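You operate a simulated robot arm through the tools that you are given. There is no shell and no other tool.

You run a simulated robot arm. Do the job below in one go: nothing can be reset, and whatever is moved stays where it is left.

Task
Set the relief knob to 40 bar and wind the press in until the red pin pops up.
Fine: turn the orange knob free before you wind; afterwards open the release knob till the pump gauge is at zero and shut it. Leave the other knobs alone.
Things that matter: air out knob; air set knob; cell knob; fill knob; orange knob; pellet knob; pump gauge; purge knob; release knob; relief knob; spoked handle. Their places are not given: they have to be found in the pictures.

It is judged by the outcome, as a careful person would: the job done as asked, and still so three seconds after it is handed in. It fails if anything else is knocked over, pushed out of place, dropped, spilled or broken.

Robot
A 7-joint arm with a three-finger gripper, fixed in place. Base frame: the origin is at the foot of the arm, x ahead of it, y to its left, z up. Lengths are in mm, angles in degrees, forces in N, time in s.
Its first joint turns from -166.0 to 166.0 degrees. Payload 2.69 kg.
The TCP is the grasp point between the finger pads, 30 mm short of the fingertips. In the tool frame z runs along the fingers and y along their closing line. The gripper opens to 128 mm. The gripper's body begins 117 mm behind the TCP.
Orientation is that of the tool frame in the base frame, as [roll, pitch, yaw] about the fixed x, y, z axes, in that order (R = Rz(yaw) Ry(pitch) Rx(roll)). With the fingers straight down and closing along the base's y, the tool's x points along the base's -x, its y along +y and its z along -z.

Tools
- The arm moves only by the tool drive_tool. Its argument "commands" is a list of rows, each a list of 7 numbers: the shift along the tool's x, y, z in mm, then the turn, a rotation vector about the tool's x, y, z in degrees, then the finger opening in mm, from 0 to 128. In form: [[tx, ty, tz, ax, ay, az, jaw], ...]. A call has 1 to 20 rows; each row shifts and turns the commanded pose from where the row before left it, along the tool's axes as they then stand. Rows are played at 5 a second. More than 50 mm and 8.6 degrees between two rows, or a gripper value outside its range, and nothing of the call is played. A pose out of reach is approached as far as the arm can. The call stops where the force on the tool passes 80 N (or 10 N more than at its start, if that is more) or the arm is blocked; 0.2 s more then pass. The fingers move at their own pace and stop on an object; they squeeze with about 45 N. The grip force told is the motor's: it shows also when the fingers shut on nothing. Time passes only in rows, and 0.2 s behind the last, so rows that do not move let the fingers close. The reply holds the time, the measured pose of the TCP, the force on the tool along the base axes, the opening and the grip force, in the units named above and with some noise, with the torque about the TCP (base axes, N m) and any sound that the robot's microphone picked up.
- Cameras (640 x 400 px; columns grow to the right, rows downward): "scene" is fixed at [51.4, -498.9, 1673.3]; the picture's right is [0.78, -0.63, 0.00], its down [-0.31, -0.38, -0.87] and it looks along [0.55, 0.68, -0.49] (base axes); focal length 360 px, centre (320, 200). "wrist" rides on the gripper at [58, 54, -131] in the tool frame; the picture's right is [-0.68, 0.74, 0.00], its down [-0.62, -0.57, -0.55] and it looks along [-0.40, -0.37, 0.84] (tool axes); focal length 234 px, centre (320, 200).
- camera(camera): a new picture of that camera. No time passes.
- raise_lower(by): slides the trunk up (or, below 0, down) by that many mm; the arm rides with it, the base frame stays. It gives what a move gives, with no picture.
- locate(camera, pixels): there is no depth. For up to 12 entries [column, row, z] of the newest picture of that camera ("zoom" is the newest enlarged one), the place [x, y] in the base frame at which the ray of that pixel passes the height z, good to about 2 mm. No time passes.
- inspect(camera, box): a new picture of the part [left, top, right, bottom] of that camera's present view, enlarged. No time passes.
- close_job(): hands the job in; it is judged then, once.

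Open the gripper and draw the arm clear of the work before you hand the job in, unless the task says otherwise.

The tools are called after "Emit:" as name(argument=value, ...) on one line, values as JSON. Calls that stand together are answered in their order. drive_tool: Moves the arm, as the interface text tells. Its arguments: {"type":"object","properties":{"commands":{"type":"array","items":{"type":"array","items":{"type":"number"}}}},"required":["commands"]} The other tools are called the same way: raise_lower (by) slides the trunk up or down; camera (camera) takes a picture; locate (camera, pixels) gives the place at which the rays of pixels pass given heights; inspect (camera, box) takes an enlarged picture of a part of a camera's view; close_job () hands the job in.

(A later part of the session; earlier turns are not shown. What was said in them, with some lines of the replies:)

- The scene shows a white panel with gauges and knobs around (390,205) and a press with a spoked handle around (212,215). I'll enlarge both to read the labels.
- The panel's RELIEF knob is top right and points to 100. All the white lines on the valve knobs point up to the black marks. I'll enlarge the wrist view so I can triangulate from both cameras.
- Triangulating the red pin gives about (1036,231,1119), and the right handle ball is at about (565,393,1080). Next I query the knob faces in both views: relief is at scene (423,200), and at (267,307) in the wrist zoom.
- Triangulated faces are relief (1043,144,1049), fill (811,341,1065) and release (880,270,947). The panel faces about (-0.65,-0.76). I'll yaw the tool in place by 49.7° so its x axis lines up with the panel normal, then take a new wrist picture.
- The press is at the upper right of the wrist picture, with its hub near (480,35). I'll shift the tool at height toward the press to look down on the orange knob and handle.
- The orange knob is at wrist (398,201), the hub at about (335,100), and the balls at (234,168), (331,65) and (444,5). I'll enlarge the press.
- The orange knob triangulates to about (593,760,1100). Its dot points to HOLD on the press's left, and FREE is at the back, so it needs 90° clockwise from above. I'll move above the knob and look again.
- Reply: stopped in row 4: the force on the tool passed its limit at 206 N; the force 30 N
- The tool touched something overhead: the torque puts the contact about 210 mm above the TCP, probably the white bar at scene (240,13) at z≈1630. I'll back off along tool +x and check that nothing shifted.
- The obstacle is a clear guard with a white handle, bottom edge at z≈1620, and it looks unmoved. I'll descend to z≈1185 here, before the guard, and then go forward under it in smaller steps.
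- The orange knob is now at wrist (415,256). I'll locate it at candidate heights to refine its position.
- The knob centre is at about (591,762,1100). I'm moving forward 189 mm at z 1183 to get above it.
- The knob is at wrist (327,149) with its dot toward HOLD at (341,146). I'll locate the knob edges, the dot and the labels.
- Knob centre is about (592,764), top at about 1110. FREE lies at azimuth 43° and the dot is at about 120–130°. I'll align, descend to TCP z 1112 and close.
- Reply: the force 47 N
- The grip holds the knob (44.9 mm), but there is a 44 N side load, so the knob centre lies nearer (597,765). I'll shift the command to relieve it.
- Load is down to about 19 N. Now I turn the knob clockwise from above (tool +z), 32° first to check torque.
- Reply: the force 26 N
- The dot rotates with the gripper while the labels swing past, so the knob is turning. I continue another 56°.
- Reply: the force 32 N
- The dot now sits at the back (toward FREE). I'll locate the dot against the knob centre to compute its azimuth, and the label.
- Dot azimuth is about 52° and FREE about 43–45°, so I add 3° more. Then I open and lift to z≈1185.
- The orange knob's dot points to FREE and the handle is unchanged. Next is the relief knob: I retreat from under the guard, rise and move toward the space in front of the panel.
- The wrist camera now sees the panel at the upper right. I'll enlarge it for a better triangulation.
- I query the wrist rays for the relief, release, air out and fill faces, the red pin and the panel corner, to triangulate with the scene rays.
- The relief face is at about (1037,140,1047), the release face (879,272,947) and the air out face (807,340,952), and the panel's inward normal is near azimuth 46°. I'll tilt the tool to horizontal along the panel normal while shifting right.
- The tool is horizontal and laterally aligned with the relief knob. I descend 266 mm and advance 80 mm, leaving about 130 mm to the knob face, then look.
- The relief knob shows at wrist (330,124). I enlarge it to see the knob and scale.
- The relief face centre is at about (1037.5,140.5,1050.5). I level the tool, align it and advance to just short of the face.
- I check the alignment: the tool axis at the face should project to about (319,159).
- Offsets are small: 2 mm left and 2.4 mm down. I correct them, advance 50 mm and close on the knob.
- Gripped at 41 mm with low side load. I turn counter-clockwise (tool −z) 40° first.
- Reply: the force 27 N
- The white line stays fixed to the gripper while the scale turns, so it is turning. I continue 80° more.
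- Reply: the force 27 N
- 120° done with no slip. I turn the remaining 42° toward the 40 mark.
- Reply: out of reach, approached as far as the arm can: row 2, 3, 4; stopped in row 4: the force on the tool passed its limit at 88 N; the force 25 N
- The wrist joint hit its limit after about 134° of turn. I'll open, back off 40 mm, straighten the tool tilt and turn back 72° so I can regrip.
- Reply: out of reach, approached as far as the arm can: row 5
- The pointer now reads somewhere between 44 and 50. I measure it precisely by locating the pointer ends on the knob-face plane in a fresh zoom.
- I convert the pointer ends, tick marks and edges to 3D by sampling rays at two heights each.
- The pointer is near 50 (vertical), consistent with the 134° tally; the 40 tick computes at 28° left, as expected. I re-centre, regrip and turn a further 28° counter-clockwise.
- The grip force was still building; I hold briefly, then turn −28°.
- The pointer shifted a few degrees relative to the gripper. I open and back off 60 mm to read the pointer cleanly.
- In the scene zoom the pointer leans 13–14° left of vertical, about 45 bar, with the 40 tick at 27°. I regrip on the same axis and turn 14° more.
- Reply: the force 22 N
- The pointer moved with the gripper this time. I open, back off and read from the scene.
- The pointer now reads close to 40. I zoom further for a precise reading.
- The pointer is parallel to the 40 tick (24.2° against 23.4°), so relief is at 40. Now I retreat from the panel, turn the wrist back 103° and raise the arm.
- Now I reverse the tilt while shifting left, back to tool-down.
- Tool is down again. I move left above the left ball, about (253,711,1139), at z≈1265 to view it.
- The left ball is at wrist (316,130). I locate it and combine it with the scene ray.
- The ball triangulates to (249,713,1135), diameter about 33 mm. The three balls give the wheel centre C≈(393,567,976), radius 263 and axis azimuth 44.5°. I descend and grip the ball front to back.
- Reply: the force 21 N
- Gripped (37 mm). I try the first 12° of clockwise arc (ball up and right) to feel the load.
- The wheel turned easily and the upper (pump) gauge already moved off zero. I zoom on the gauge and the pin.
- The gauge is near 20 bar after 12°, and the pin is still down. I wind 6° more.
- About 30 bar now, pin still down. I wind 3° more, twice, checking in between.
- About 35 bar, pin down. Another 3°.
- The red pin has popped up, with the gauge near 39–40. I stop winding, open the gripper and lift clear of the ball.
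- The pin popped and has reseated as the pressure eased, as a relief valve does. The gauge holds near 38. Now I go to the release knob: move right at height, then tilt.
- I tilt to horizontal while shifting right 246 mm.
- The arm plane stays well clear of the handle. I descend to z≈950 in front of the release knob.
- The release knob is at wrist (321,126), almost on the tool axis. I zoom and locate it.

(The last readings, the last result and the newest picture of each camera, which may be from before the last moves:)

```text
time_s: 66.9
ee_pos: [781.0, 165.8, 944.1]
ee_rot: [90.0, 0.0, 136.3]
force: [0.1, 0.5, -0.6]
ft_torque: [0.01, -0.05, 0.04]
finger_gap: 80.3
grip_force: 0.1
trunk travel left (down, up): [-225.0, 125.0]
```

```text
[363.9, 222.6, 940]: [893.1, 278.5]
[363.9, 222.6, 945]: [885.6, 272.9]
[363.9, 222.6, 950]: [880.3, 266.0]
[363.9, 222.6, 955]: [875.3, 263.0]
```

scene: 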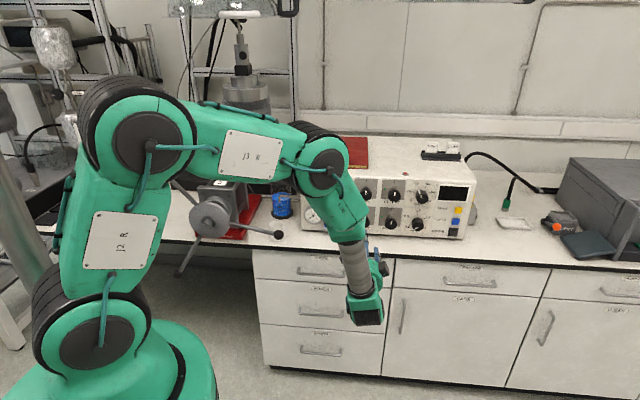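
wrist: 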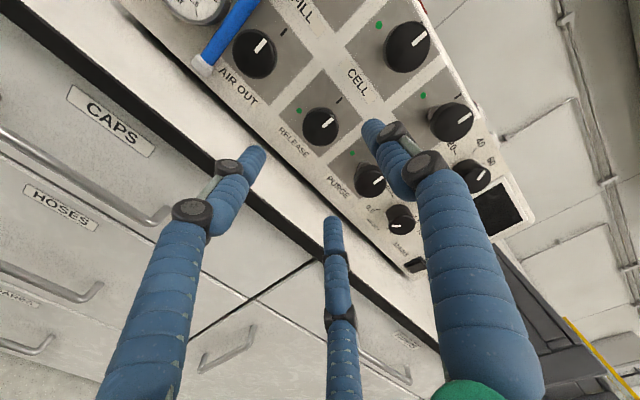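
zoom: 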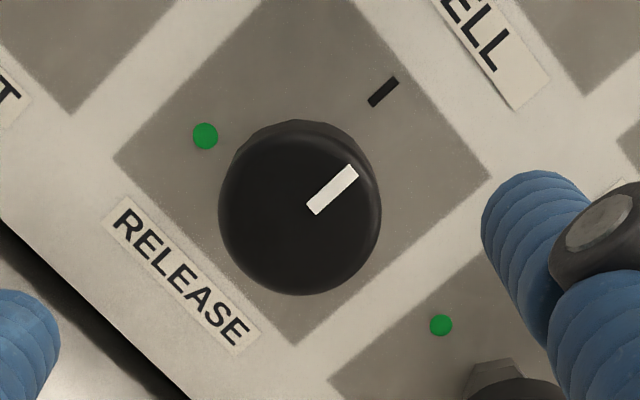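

The release knob face is at (884,272,945), 148 mm straight ahead. I advance with a 66 mm opening and close on it.

Emit:
drive_tool(commands=[[-1.1, 0.9, 35, 0, 0, 0, 66], [0, 0, 35, 0, 0, 0, 66], [0, 0, 30, 0, 0, 0, 66], [0, 0, 25, 0, 0, 0, 66], [0, 0, 25, 0, 0, 0, 66], [0, 0, 0, 0, 0, 0, 66], [0, 0, 0, 0, 0, 0, 30], [0, 0, 0, 0, 0, 0, 30], [0, 0, 0, 0, 0, 0, 30], [0, 0, 0, 0, 0, 0, 30]])

Emit:
camera(camera="wrist")

Emit:
camera(camera="scene")

```text
time_s: 69.1
ee_pos: [884.1, 271.0, 945.7]
ee_rot: [89.9, 0.0, 136.2]
force: [16.5, -12.7, -10.9]
ft_torque: [-0.12, 0.04, -0.34]
finger_gap: 45.7
grip_force: 11.7
trunk travel left (down, up): [-225.0, 125.0]
```

```text
taken
```

wrist: 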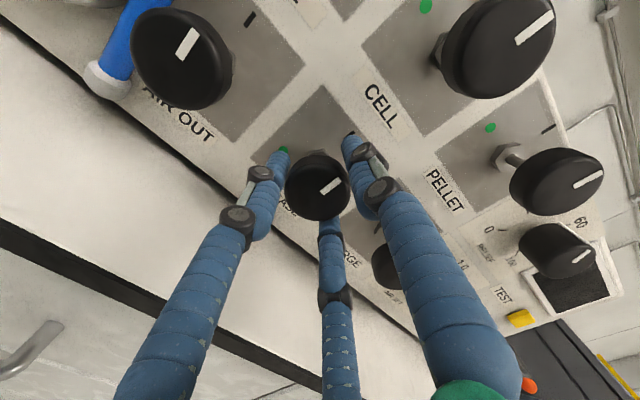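

```text
taken
```

scene: 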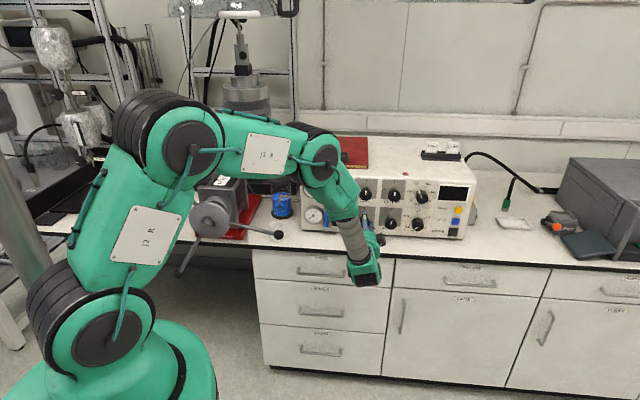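

Gripped at 45.7 mm. I turn the release knob counter-clockwise toward its green dot, 90° total.

Emit:
drive_tool(commands=[[0, 0, 0, 0, 0, 0, 30], [0, 0, 0, 0, 0, -8.2, 30], [0, 0, 0, 0, 0, -8.2, 30], [0, 0, 0, 0, 0, -8.2, 30], [0, 0, 0, 0, 0, -8.2, 30], [0, 0, 0, 0, 0, 0, 30]])

Emit:
inspect(camera="wrist", box=[220, 110, 420, 260])

```text
time_s: 70.5
ee_pos: [882.1, 272.1, 947.7]
ee_rot: [90.1, 32.8, 136.5]
force: [-1.2, 1.2, -15.3]
ft_torque: [-0.15, 0.17, 0.32]
finger_gap: 46.7
grip_force: 12.5
trunk travel left (down, up): [-225.0, 125.0]
```

```text
2.67 times, centred on (320, 185) of wrist
```

zoom: 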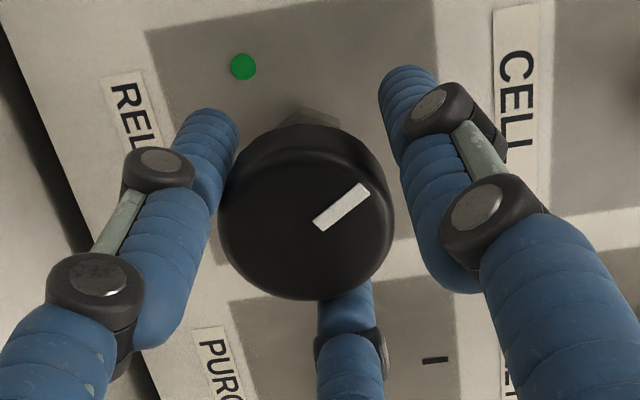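

The knob follows. I continue 57° to the open position.

Emit:
drive_tool(commands=[[0, 0, 0, 0, 0, -8.2, 30], [0, 0, 0, 0, 0, -8.2, 30], [0, 0, 0, 0, 0, -8.2, 30], [0, 0, 0, 0, 0, -8.2, 30], [0, 0, 0, 0, 0, -8.2, 30], [0, 0, 0, 0, 0, -8.2, 30], [0, 0, 0, 0, 0, -8, 30], [0, 0, 0, 0, 0, 0, 30]])

Emit:
inspect(camera="wrist", box=[220, 110, 420, 260])

Emit:
camera(camera="wrist")

Emit:
camera(camera="scene")

```text
time_s: 72.3
ee_pos: [886.2, 267.6, 950.5]
ee_rot: [-52.0, 89.9, -5.9]
force: [8.8, -23.4, -24.4]
ft_torque: [-0.58, 0.27, -0.53]
finger_gap: 51.6
grip_force: 16.3
trunk travel left (down, up): [-225.0, 125.0]
```

```text
2.67 times, centred on (320, 185) of wrist
```

zoom: 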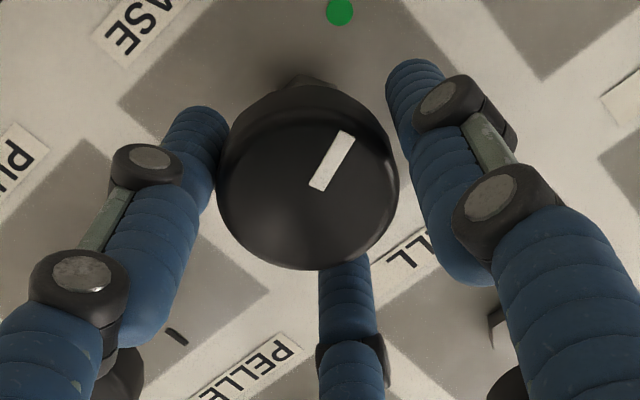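

```text
taken
```

wrist: 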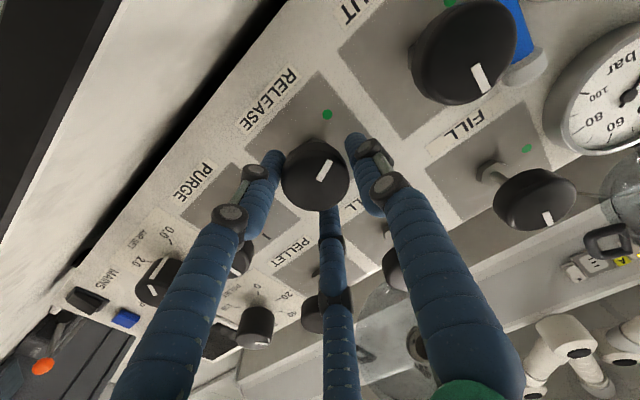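

```text
taken
```

scene: 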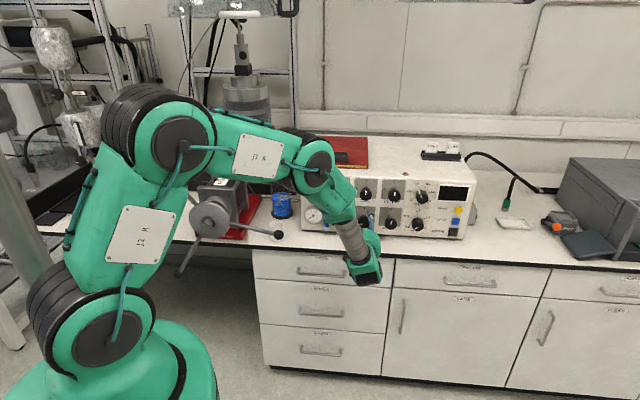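

The pointer now points at the green dot (27° against 21° in the image). The bar gauge is visible at wrist (610,95), so I enlarge it.

Emit:
inspect(camera="wrist", box=[530, 30, 640, 170])

Emit:
inspect(camera="scene", box=[295, 165, 395, 240])

```text
2.86 times, centred on (585, 100) of wrist
```

zoom: 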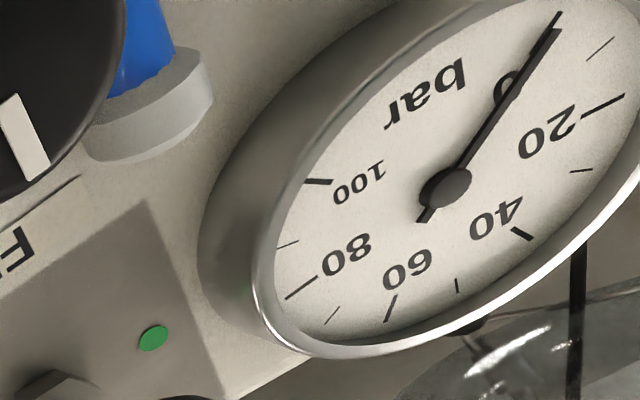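

```text
5.33 times, centred on (345, 202) of scene
```

zoom: 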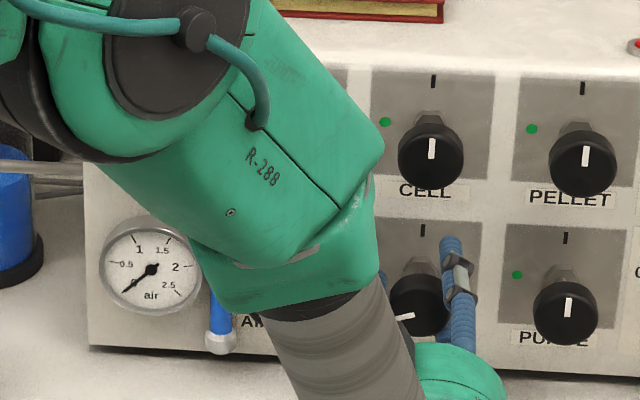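

The pump gauge needle is on 0, and the scene shows the release pointer at the left. The grip is off-centre, so I open, re-centre and regrip; this also lets the pressure settle.

Emit:
drive_tool(commands=[[0, 0, 0, 0, 0, 0, 74], [0, 0, 0, 0, 0, 0, 74], [5, 4.3, 0, 0, 0, 0, 74], [0, 0, 0, 0, 0, 0, 74], [0, 0, 0, 0, 0, 0, 74]])

Emit:
camera(camera="wrist")

Emit:
inspect(camera="wrist", box=[220, 110, 420, 260])

Emit:
inspect(camera="wrist", box=[530, 30, 640, 170])

```text
time_s: 73.5
ee_pos: [879.0, 274.1, 946.7]
ee_rot: [-50.7, 90.0, -4.4]
force: [0.1, -0.3, -0.4]
ft_torque: [0.02, -0.01, 0.01]
finger_gap: 73.9
grip_force: 0.0
trunk travel left (down, up): [-225.0, 125.0]
```

```text
taken
```

wrist: 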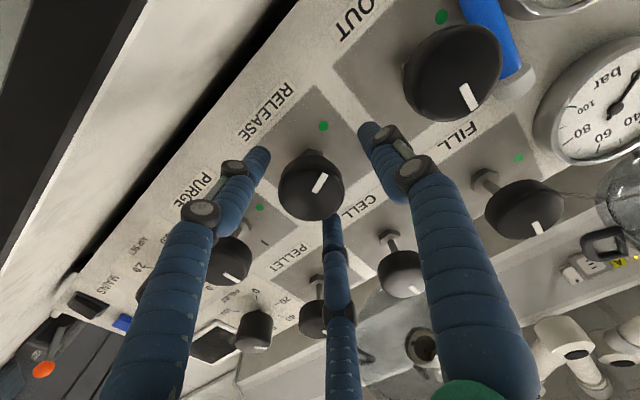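

```text
2.67 times, centred on (320, 185) of wrist
```

zoom: 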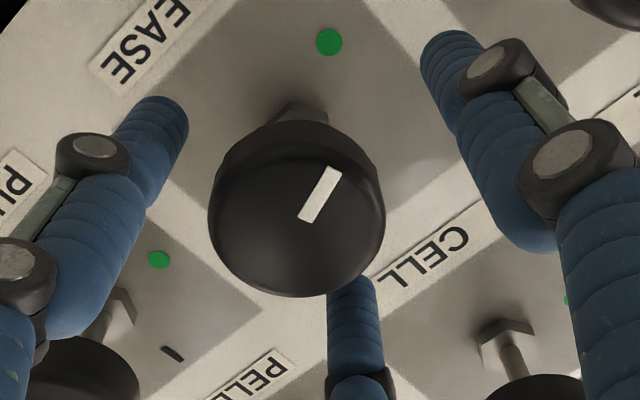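

```text
2.86 times, centred on (585, 100) of wrist
```

zoom: 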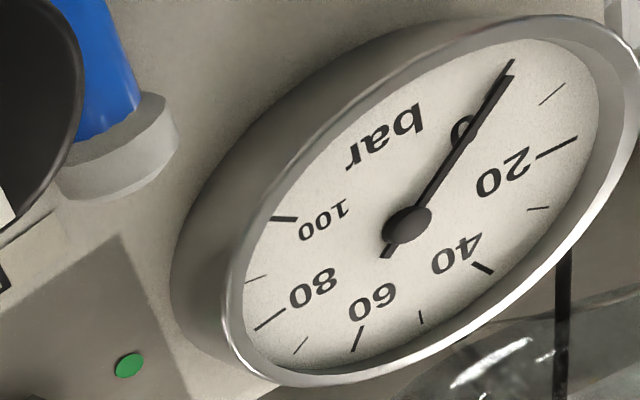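

The gauge still reads zero. The TCP is about 5 mm left of the knob axis, so I shift right 5 mm, close and hold.

Emit:
drive_tool(commands=[[1.7, -5.1, 4, 0, 0, 0, 74], [0, 0, 0, 0, 0, 0, 74], [0, 0, 0, 0, 0, 0, 30], [0, 0, 0, 0, 0, 0, 30], [0, 0, 0, 0, 0, 0, 30], [0, 0, 0, 0, 0, 0, 30]])

Emit:
inspect(camera="wrist", box=[220, 110, 420, 260])

```text
time_s: 74.9
ee_pos: [886.1, 273.4, 944.3]
ee_rot: [51.8, 89.9, 98.2]
force: [-0.3, -0.2, -5.8]
ft_torque: [-0.08, 0.12, -0.35]
finger_gap: 42.5
grip_force: 44.8
trunk travel left (down, up): [-225.0, 125.0]
```

```text
2.67 times, centred on (320, 185) of wrist
```

zoom: 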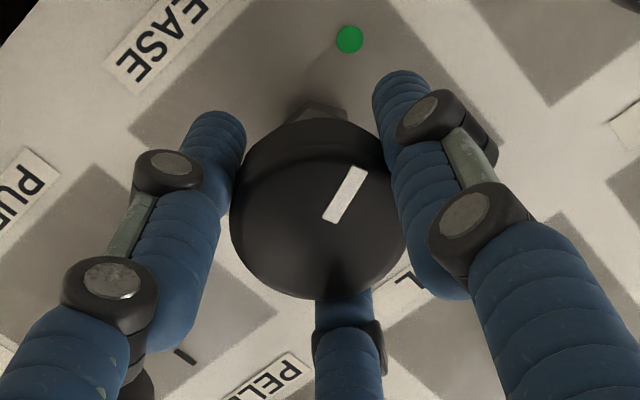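

A good centred grip (42.5 mm, 45 N). I turn the knob clockwise back toward shut, 82° first.

Emit:
drive_tool(commands=[[0, 0, 0, 0, 0, 8.2, 30], [0, 0, 0, 0, 0, 8.2, 30], [0, 0, 0, 0, 0, 8.2, 30], [0, 0, 0, 0, 0, 8.2, 30], [0, 0, 0, 0, 0, 8.2, 30], [0, 0, 0, 0, 0, 8.2, 30], [0, 0, 0, 0, 0, 8.2, 30], [0, 0, 0, 0, 0, 8.2, 30], [0, 0, 0, 0, 0, 8.2, 30], [0, 0, 0, 0, 0, 8.2, 30], [0, 0, 0, 0, 0, 0, 30]])

Emit:
inspect(camera="wrist", box=[220, 110, 420, 260])

Emit:
inspect(camera="scene", box=[335, 190, 395, 240])

```text
time_s: 77.3
ee_pos: [887.4, 272.6, 944.7]
ee_rot: [89.8, 8.0, 136.3]
force: [-2.1, -12.8, 7.0]
ft_torque: [0.27, -0.3, 0.01]
finger_gap: 42.8
grip_force: 45.2
trunk travel left (down, up): [-225.0, 125.0]
```

```text
2.67 times, centred on (320, 185) of wrist
```

zoom: 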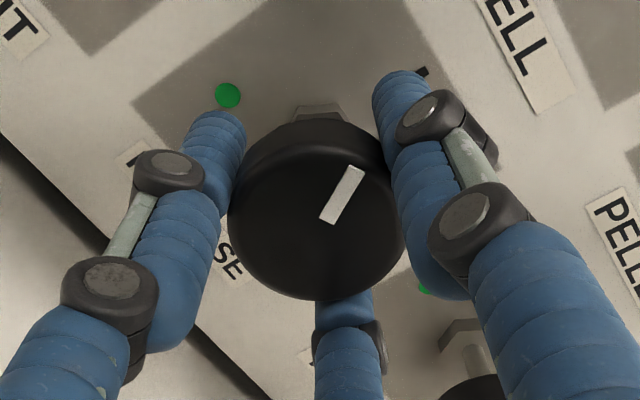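

```text
8.00 times, centred on (365, 215) of scene
```

zoom: 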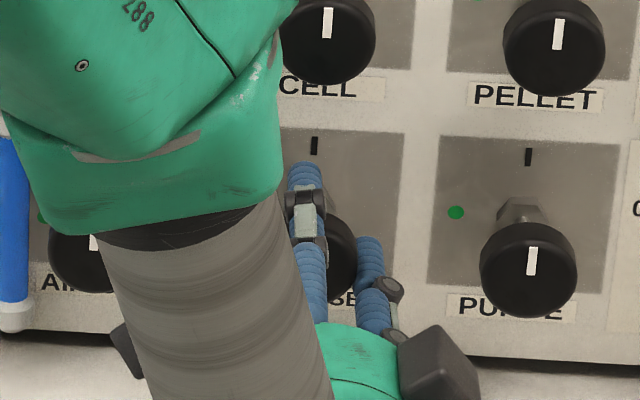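

In the wrist image the pointer (27° lean) still trails the black mark direction, since the knob had slipped a bit relative to the gripper while opening. I turn 16° more and compare.

Emit:
drive_tool(commands=[[0, 0, 0, 0, 0, 8, 30], [0, 0, 0, 0, 0, 8, 30], [0, 0, 0, 0, 0, 0, 30]])

Emit:
inspect(camera="wrist", box=[220, 110, 420, 260])

```text
time_s: 78.1
ee_pos: [886.9, 273.4, 945.0]
ee_rot: [89.9, -8.0, 136.2]
force: [7.1, -7.8, 8.3]
ft_torque: [0.41, -0.39, -0.26]
finger_gap: 42.4
grip_force: 44.3
trunk travel left (down, up): [-225.0, 125.0]
```

```text
2.67 times, centred on (320, 185) of wrist
```

zoom: 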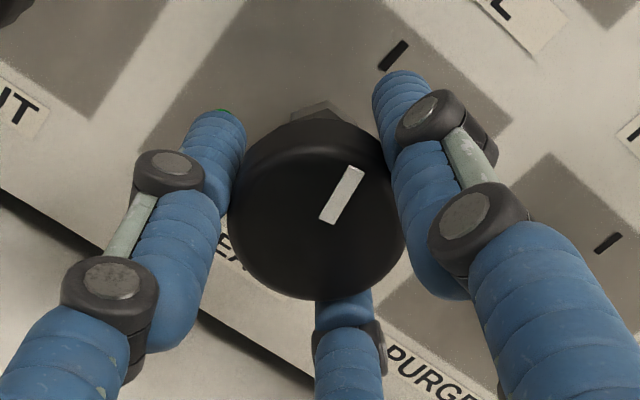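

The black mark leans 47° and the pointer 29° in the image. I turn 14° more.

Emit:
drive_tool(commands=[[0, 0, 0, 0, 0, 7, 30], [0, 0, 0, 0, 0, 7, 30], [0, 0, 0, 0, 0, 0, 30]])

Emit:
inspect(camera="wrist", box=[220, 110, 420, 260])

```text
time_s: 78.9
ee_pos: [886.6, 273.3, 944.1]
ee_rot: [89.8, -22.1, 136.3]
force: [15.1, -4.9, 3.8]
ft_torque: [-0.62, -0.47, -0.42]
finger_gap: 42.4
grip_force: 44.9
trunk travel left (down, up): [-225.0, 125.0]
```

```text
2.67 times, centred on (320, 185) of wrist
```

zoom: 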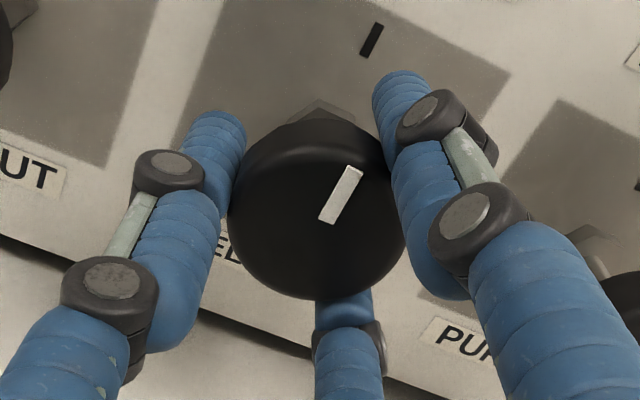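

The pointer (28°) is now parallel to the black mark (29°), so the valve is shut. I open, back straight out and verify.

Emit:
drive_tool(commands=[[0, 0, 0, 0, 0, 0, 72], [0, 0, 0, 0, 0, 0, 72], [0, 0, -35, 0, 0, 0, 72], [0, 0, -35, 0, 0, 0, 72], [0, 0, -35, 0, 0, 0, 72], [0, 0, -35, 0, 0, 7.3, 72], [0, 0, 0, 0, 0, 7.3, 72], [0, 0, 0, 0, 0, 7.3, 72], [0, 0, 0, 0, 0, 0, 72]])

Emit:
camera(camera="scene")

Emit:
inspect(camera="wrist", box=[240, 60, 400, 180])

```text
time_s: 80.9
ee_pos: [789.4, 172.2, 943.4]
ee_rot: [89.9, -44.0, 136.2]
force: [0.9, 0.4, -0.1]
ft_torque: [0.0, -0.03, 0.01]
finger_gap: 72.0
grip_force: 0.0
trunk travel left (down, up): [-225.0, 125.0]
```

```text
taken
```

scene: 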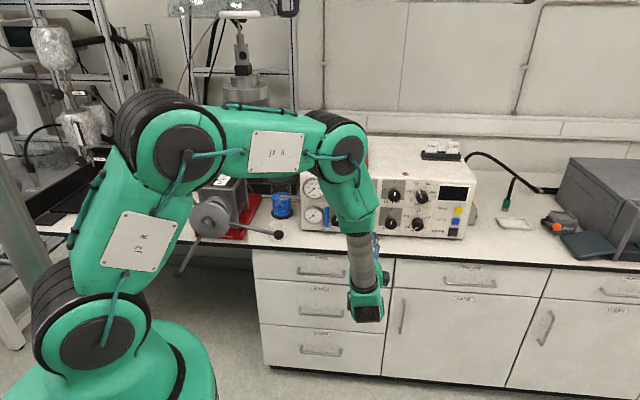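

```text
3.33 times, centred on (320, 120) of wrist
```

zoom: 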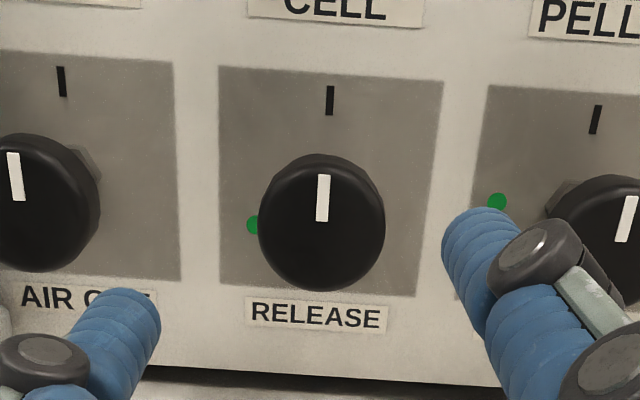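

The release pointer is vertical, in line with its mark. I turn the wrist back, raise the arm clear and do a final check.

Emit:
drive_tool(commands=[[0, 0, -20, 0, 0, -7.3, 72], [0, 0, -20, 0, 0, -7.3, 72], [0, 0, 0, 0, 0, -7.3, 72], [0, 0, 0, 0, 0, -7.3, 72], [0, 0, 0, 0, 0, -7.3, 72], [0, 0, 0, 0, 0, -7.3, 72], [0, 40, 0, 0, 0, 0, 72], [0, 40, 0, 0, 0, 0, 72], [0, 40, 0, 0, 0, 0, 72], [0, 40, 0, 0, 0, 0, 72], [0, 40, 0, 0, 0, 0, 72], [0, 40, 0, 0, 0, 0, 72], [0, 40, 0, 0, 0, 0, 72], [0, 40, 0, 0, 0, 0, 72], [0, 40, 0, 0, 0, 0, 72], [0, 40, 0, 0, 0, 0, 72], [0, 0, 0, 0, 0, 0, 72]])

Emit:
camera(camera="scene")

Emit:
inspect(camera="scene", box=[290, 130, 490, 255])

Emit:
inspect(camera="scene", box=[110, 140, 310, 265])

```text
time_s: 84.5
ee_pos: [761.6, 144.1, 1344.2]
ee_rot: [89.9, 0.1, 136.3]
force: [0.3, -0.6, 0.4]
ft_torque: [-0.04, 0.04, -0.01]
finger_gap: 71.9
grip_force: 0.1
trunk travel left (down, up): [-225.0, 125.0]
```

```text
taken
```

scene: 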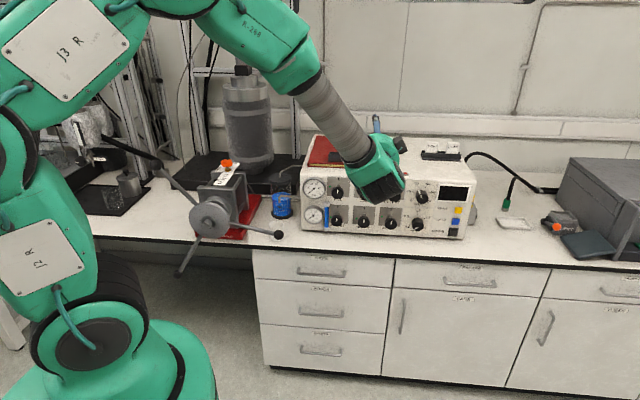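

```text
3.20 times, centred on (390, 192) of scene
```

zoom: 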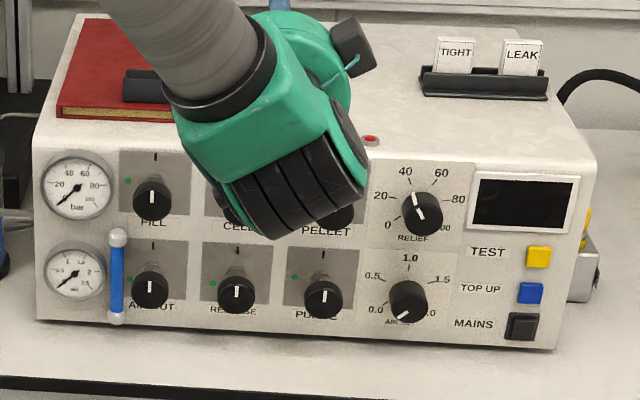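

```text
3.20 times, centred on (210, 202) of scene
```

zoom: 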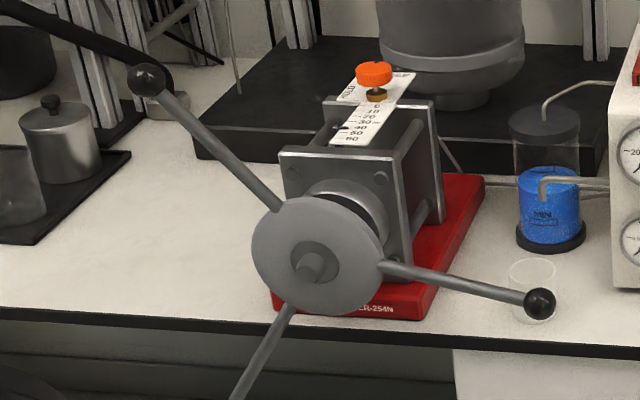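

The gauge reads 0, release is shut, relief is at 40, the orange knob is free, and the beaker and everything else are in place. I draw the arm back a little and check the knobs it is hiding.

Emit:
drive_tool(commands=[[0, 20, -35, 0, 0, 0, 72], [0, 20, -35, 0, 0, 0, 72], [0, 20, -35, 0, 0, 0, 72], [0, 20, -20, 0, 0, 0, 72], [0, 0, 0, 0, 0, 0, 72]])

Emit:
inspect(camera="scene", box=[290, 130, 490, 255])

```text
time_s: 85.7
ee_pos: [675.0, 52.5, 1425.4]
ee_rot: [90.0, 0.0, 136.3]
force: [-0.8, -0.2, 0.3]
ft_torque: [0.0, 0.03, -0.03]
finger_gap: 71.8
grip_force: 0.1
trunk travel left (down, up): [-225.0, 125.0]
```

```text
3.20 times, centred on (390, 192) of scene
```

zoom: 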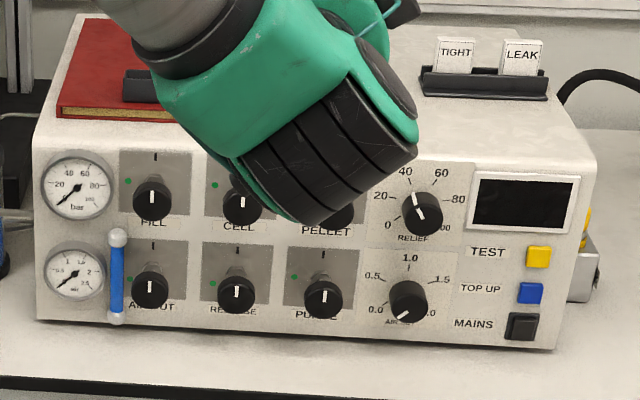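

The pump gauge is at 0, release is shut, relief is at 40, and every knob I can see is as it should be; the arm only hides pellet, which was never touched. The gripper is open and clear, so I hand the job in.

Emit:
close_job()

```text
The job is handed in.
```

The job is done and handed in:

- **Relief knob:** it is set to 40 bar. In the last close-up its pointer was parallel to the 40 mark.
- **Orange knob:** it was turned from HOLD to FREE before any winding.
- **Press:** it was wound in clockwise until the red pin popped up, with the pump gauge at about 39–40 bar. The pin dropped back down shortly after I stopped winding, when the gauge had eased to about 38.
- **Release knob:** it was opened until the pump gauge read zero, then shut again with its pointer back in line with the black mark.
- **Other knobs:** I didn't touch any of them. The arm hid the pellet knob in the final picture, but it was upright when last seen.

While first moving toward the press, the arm bumped the raised clear guard over the rig behind the press, at about 206 N. I backed off straight away, and the guard looked unmoved in the next picture.
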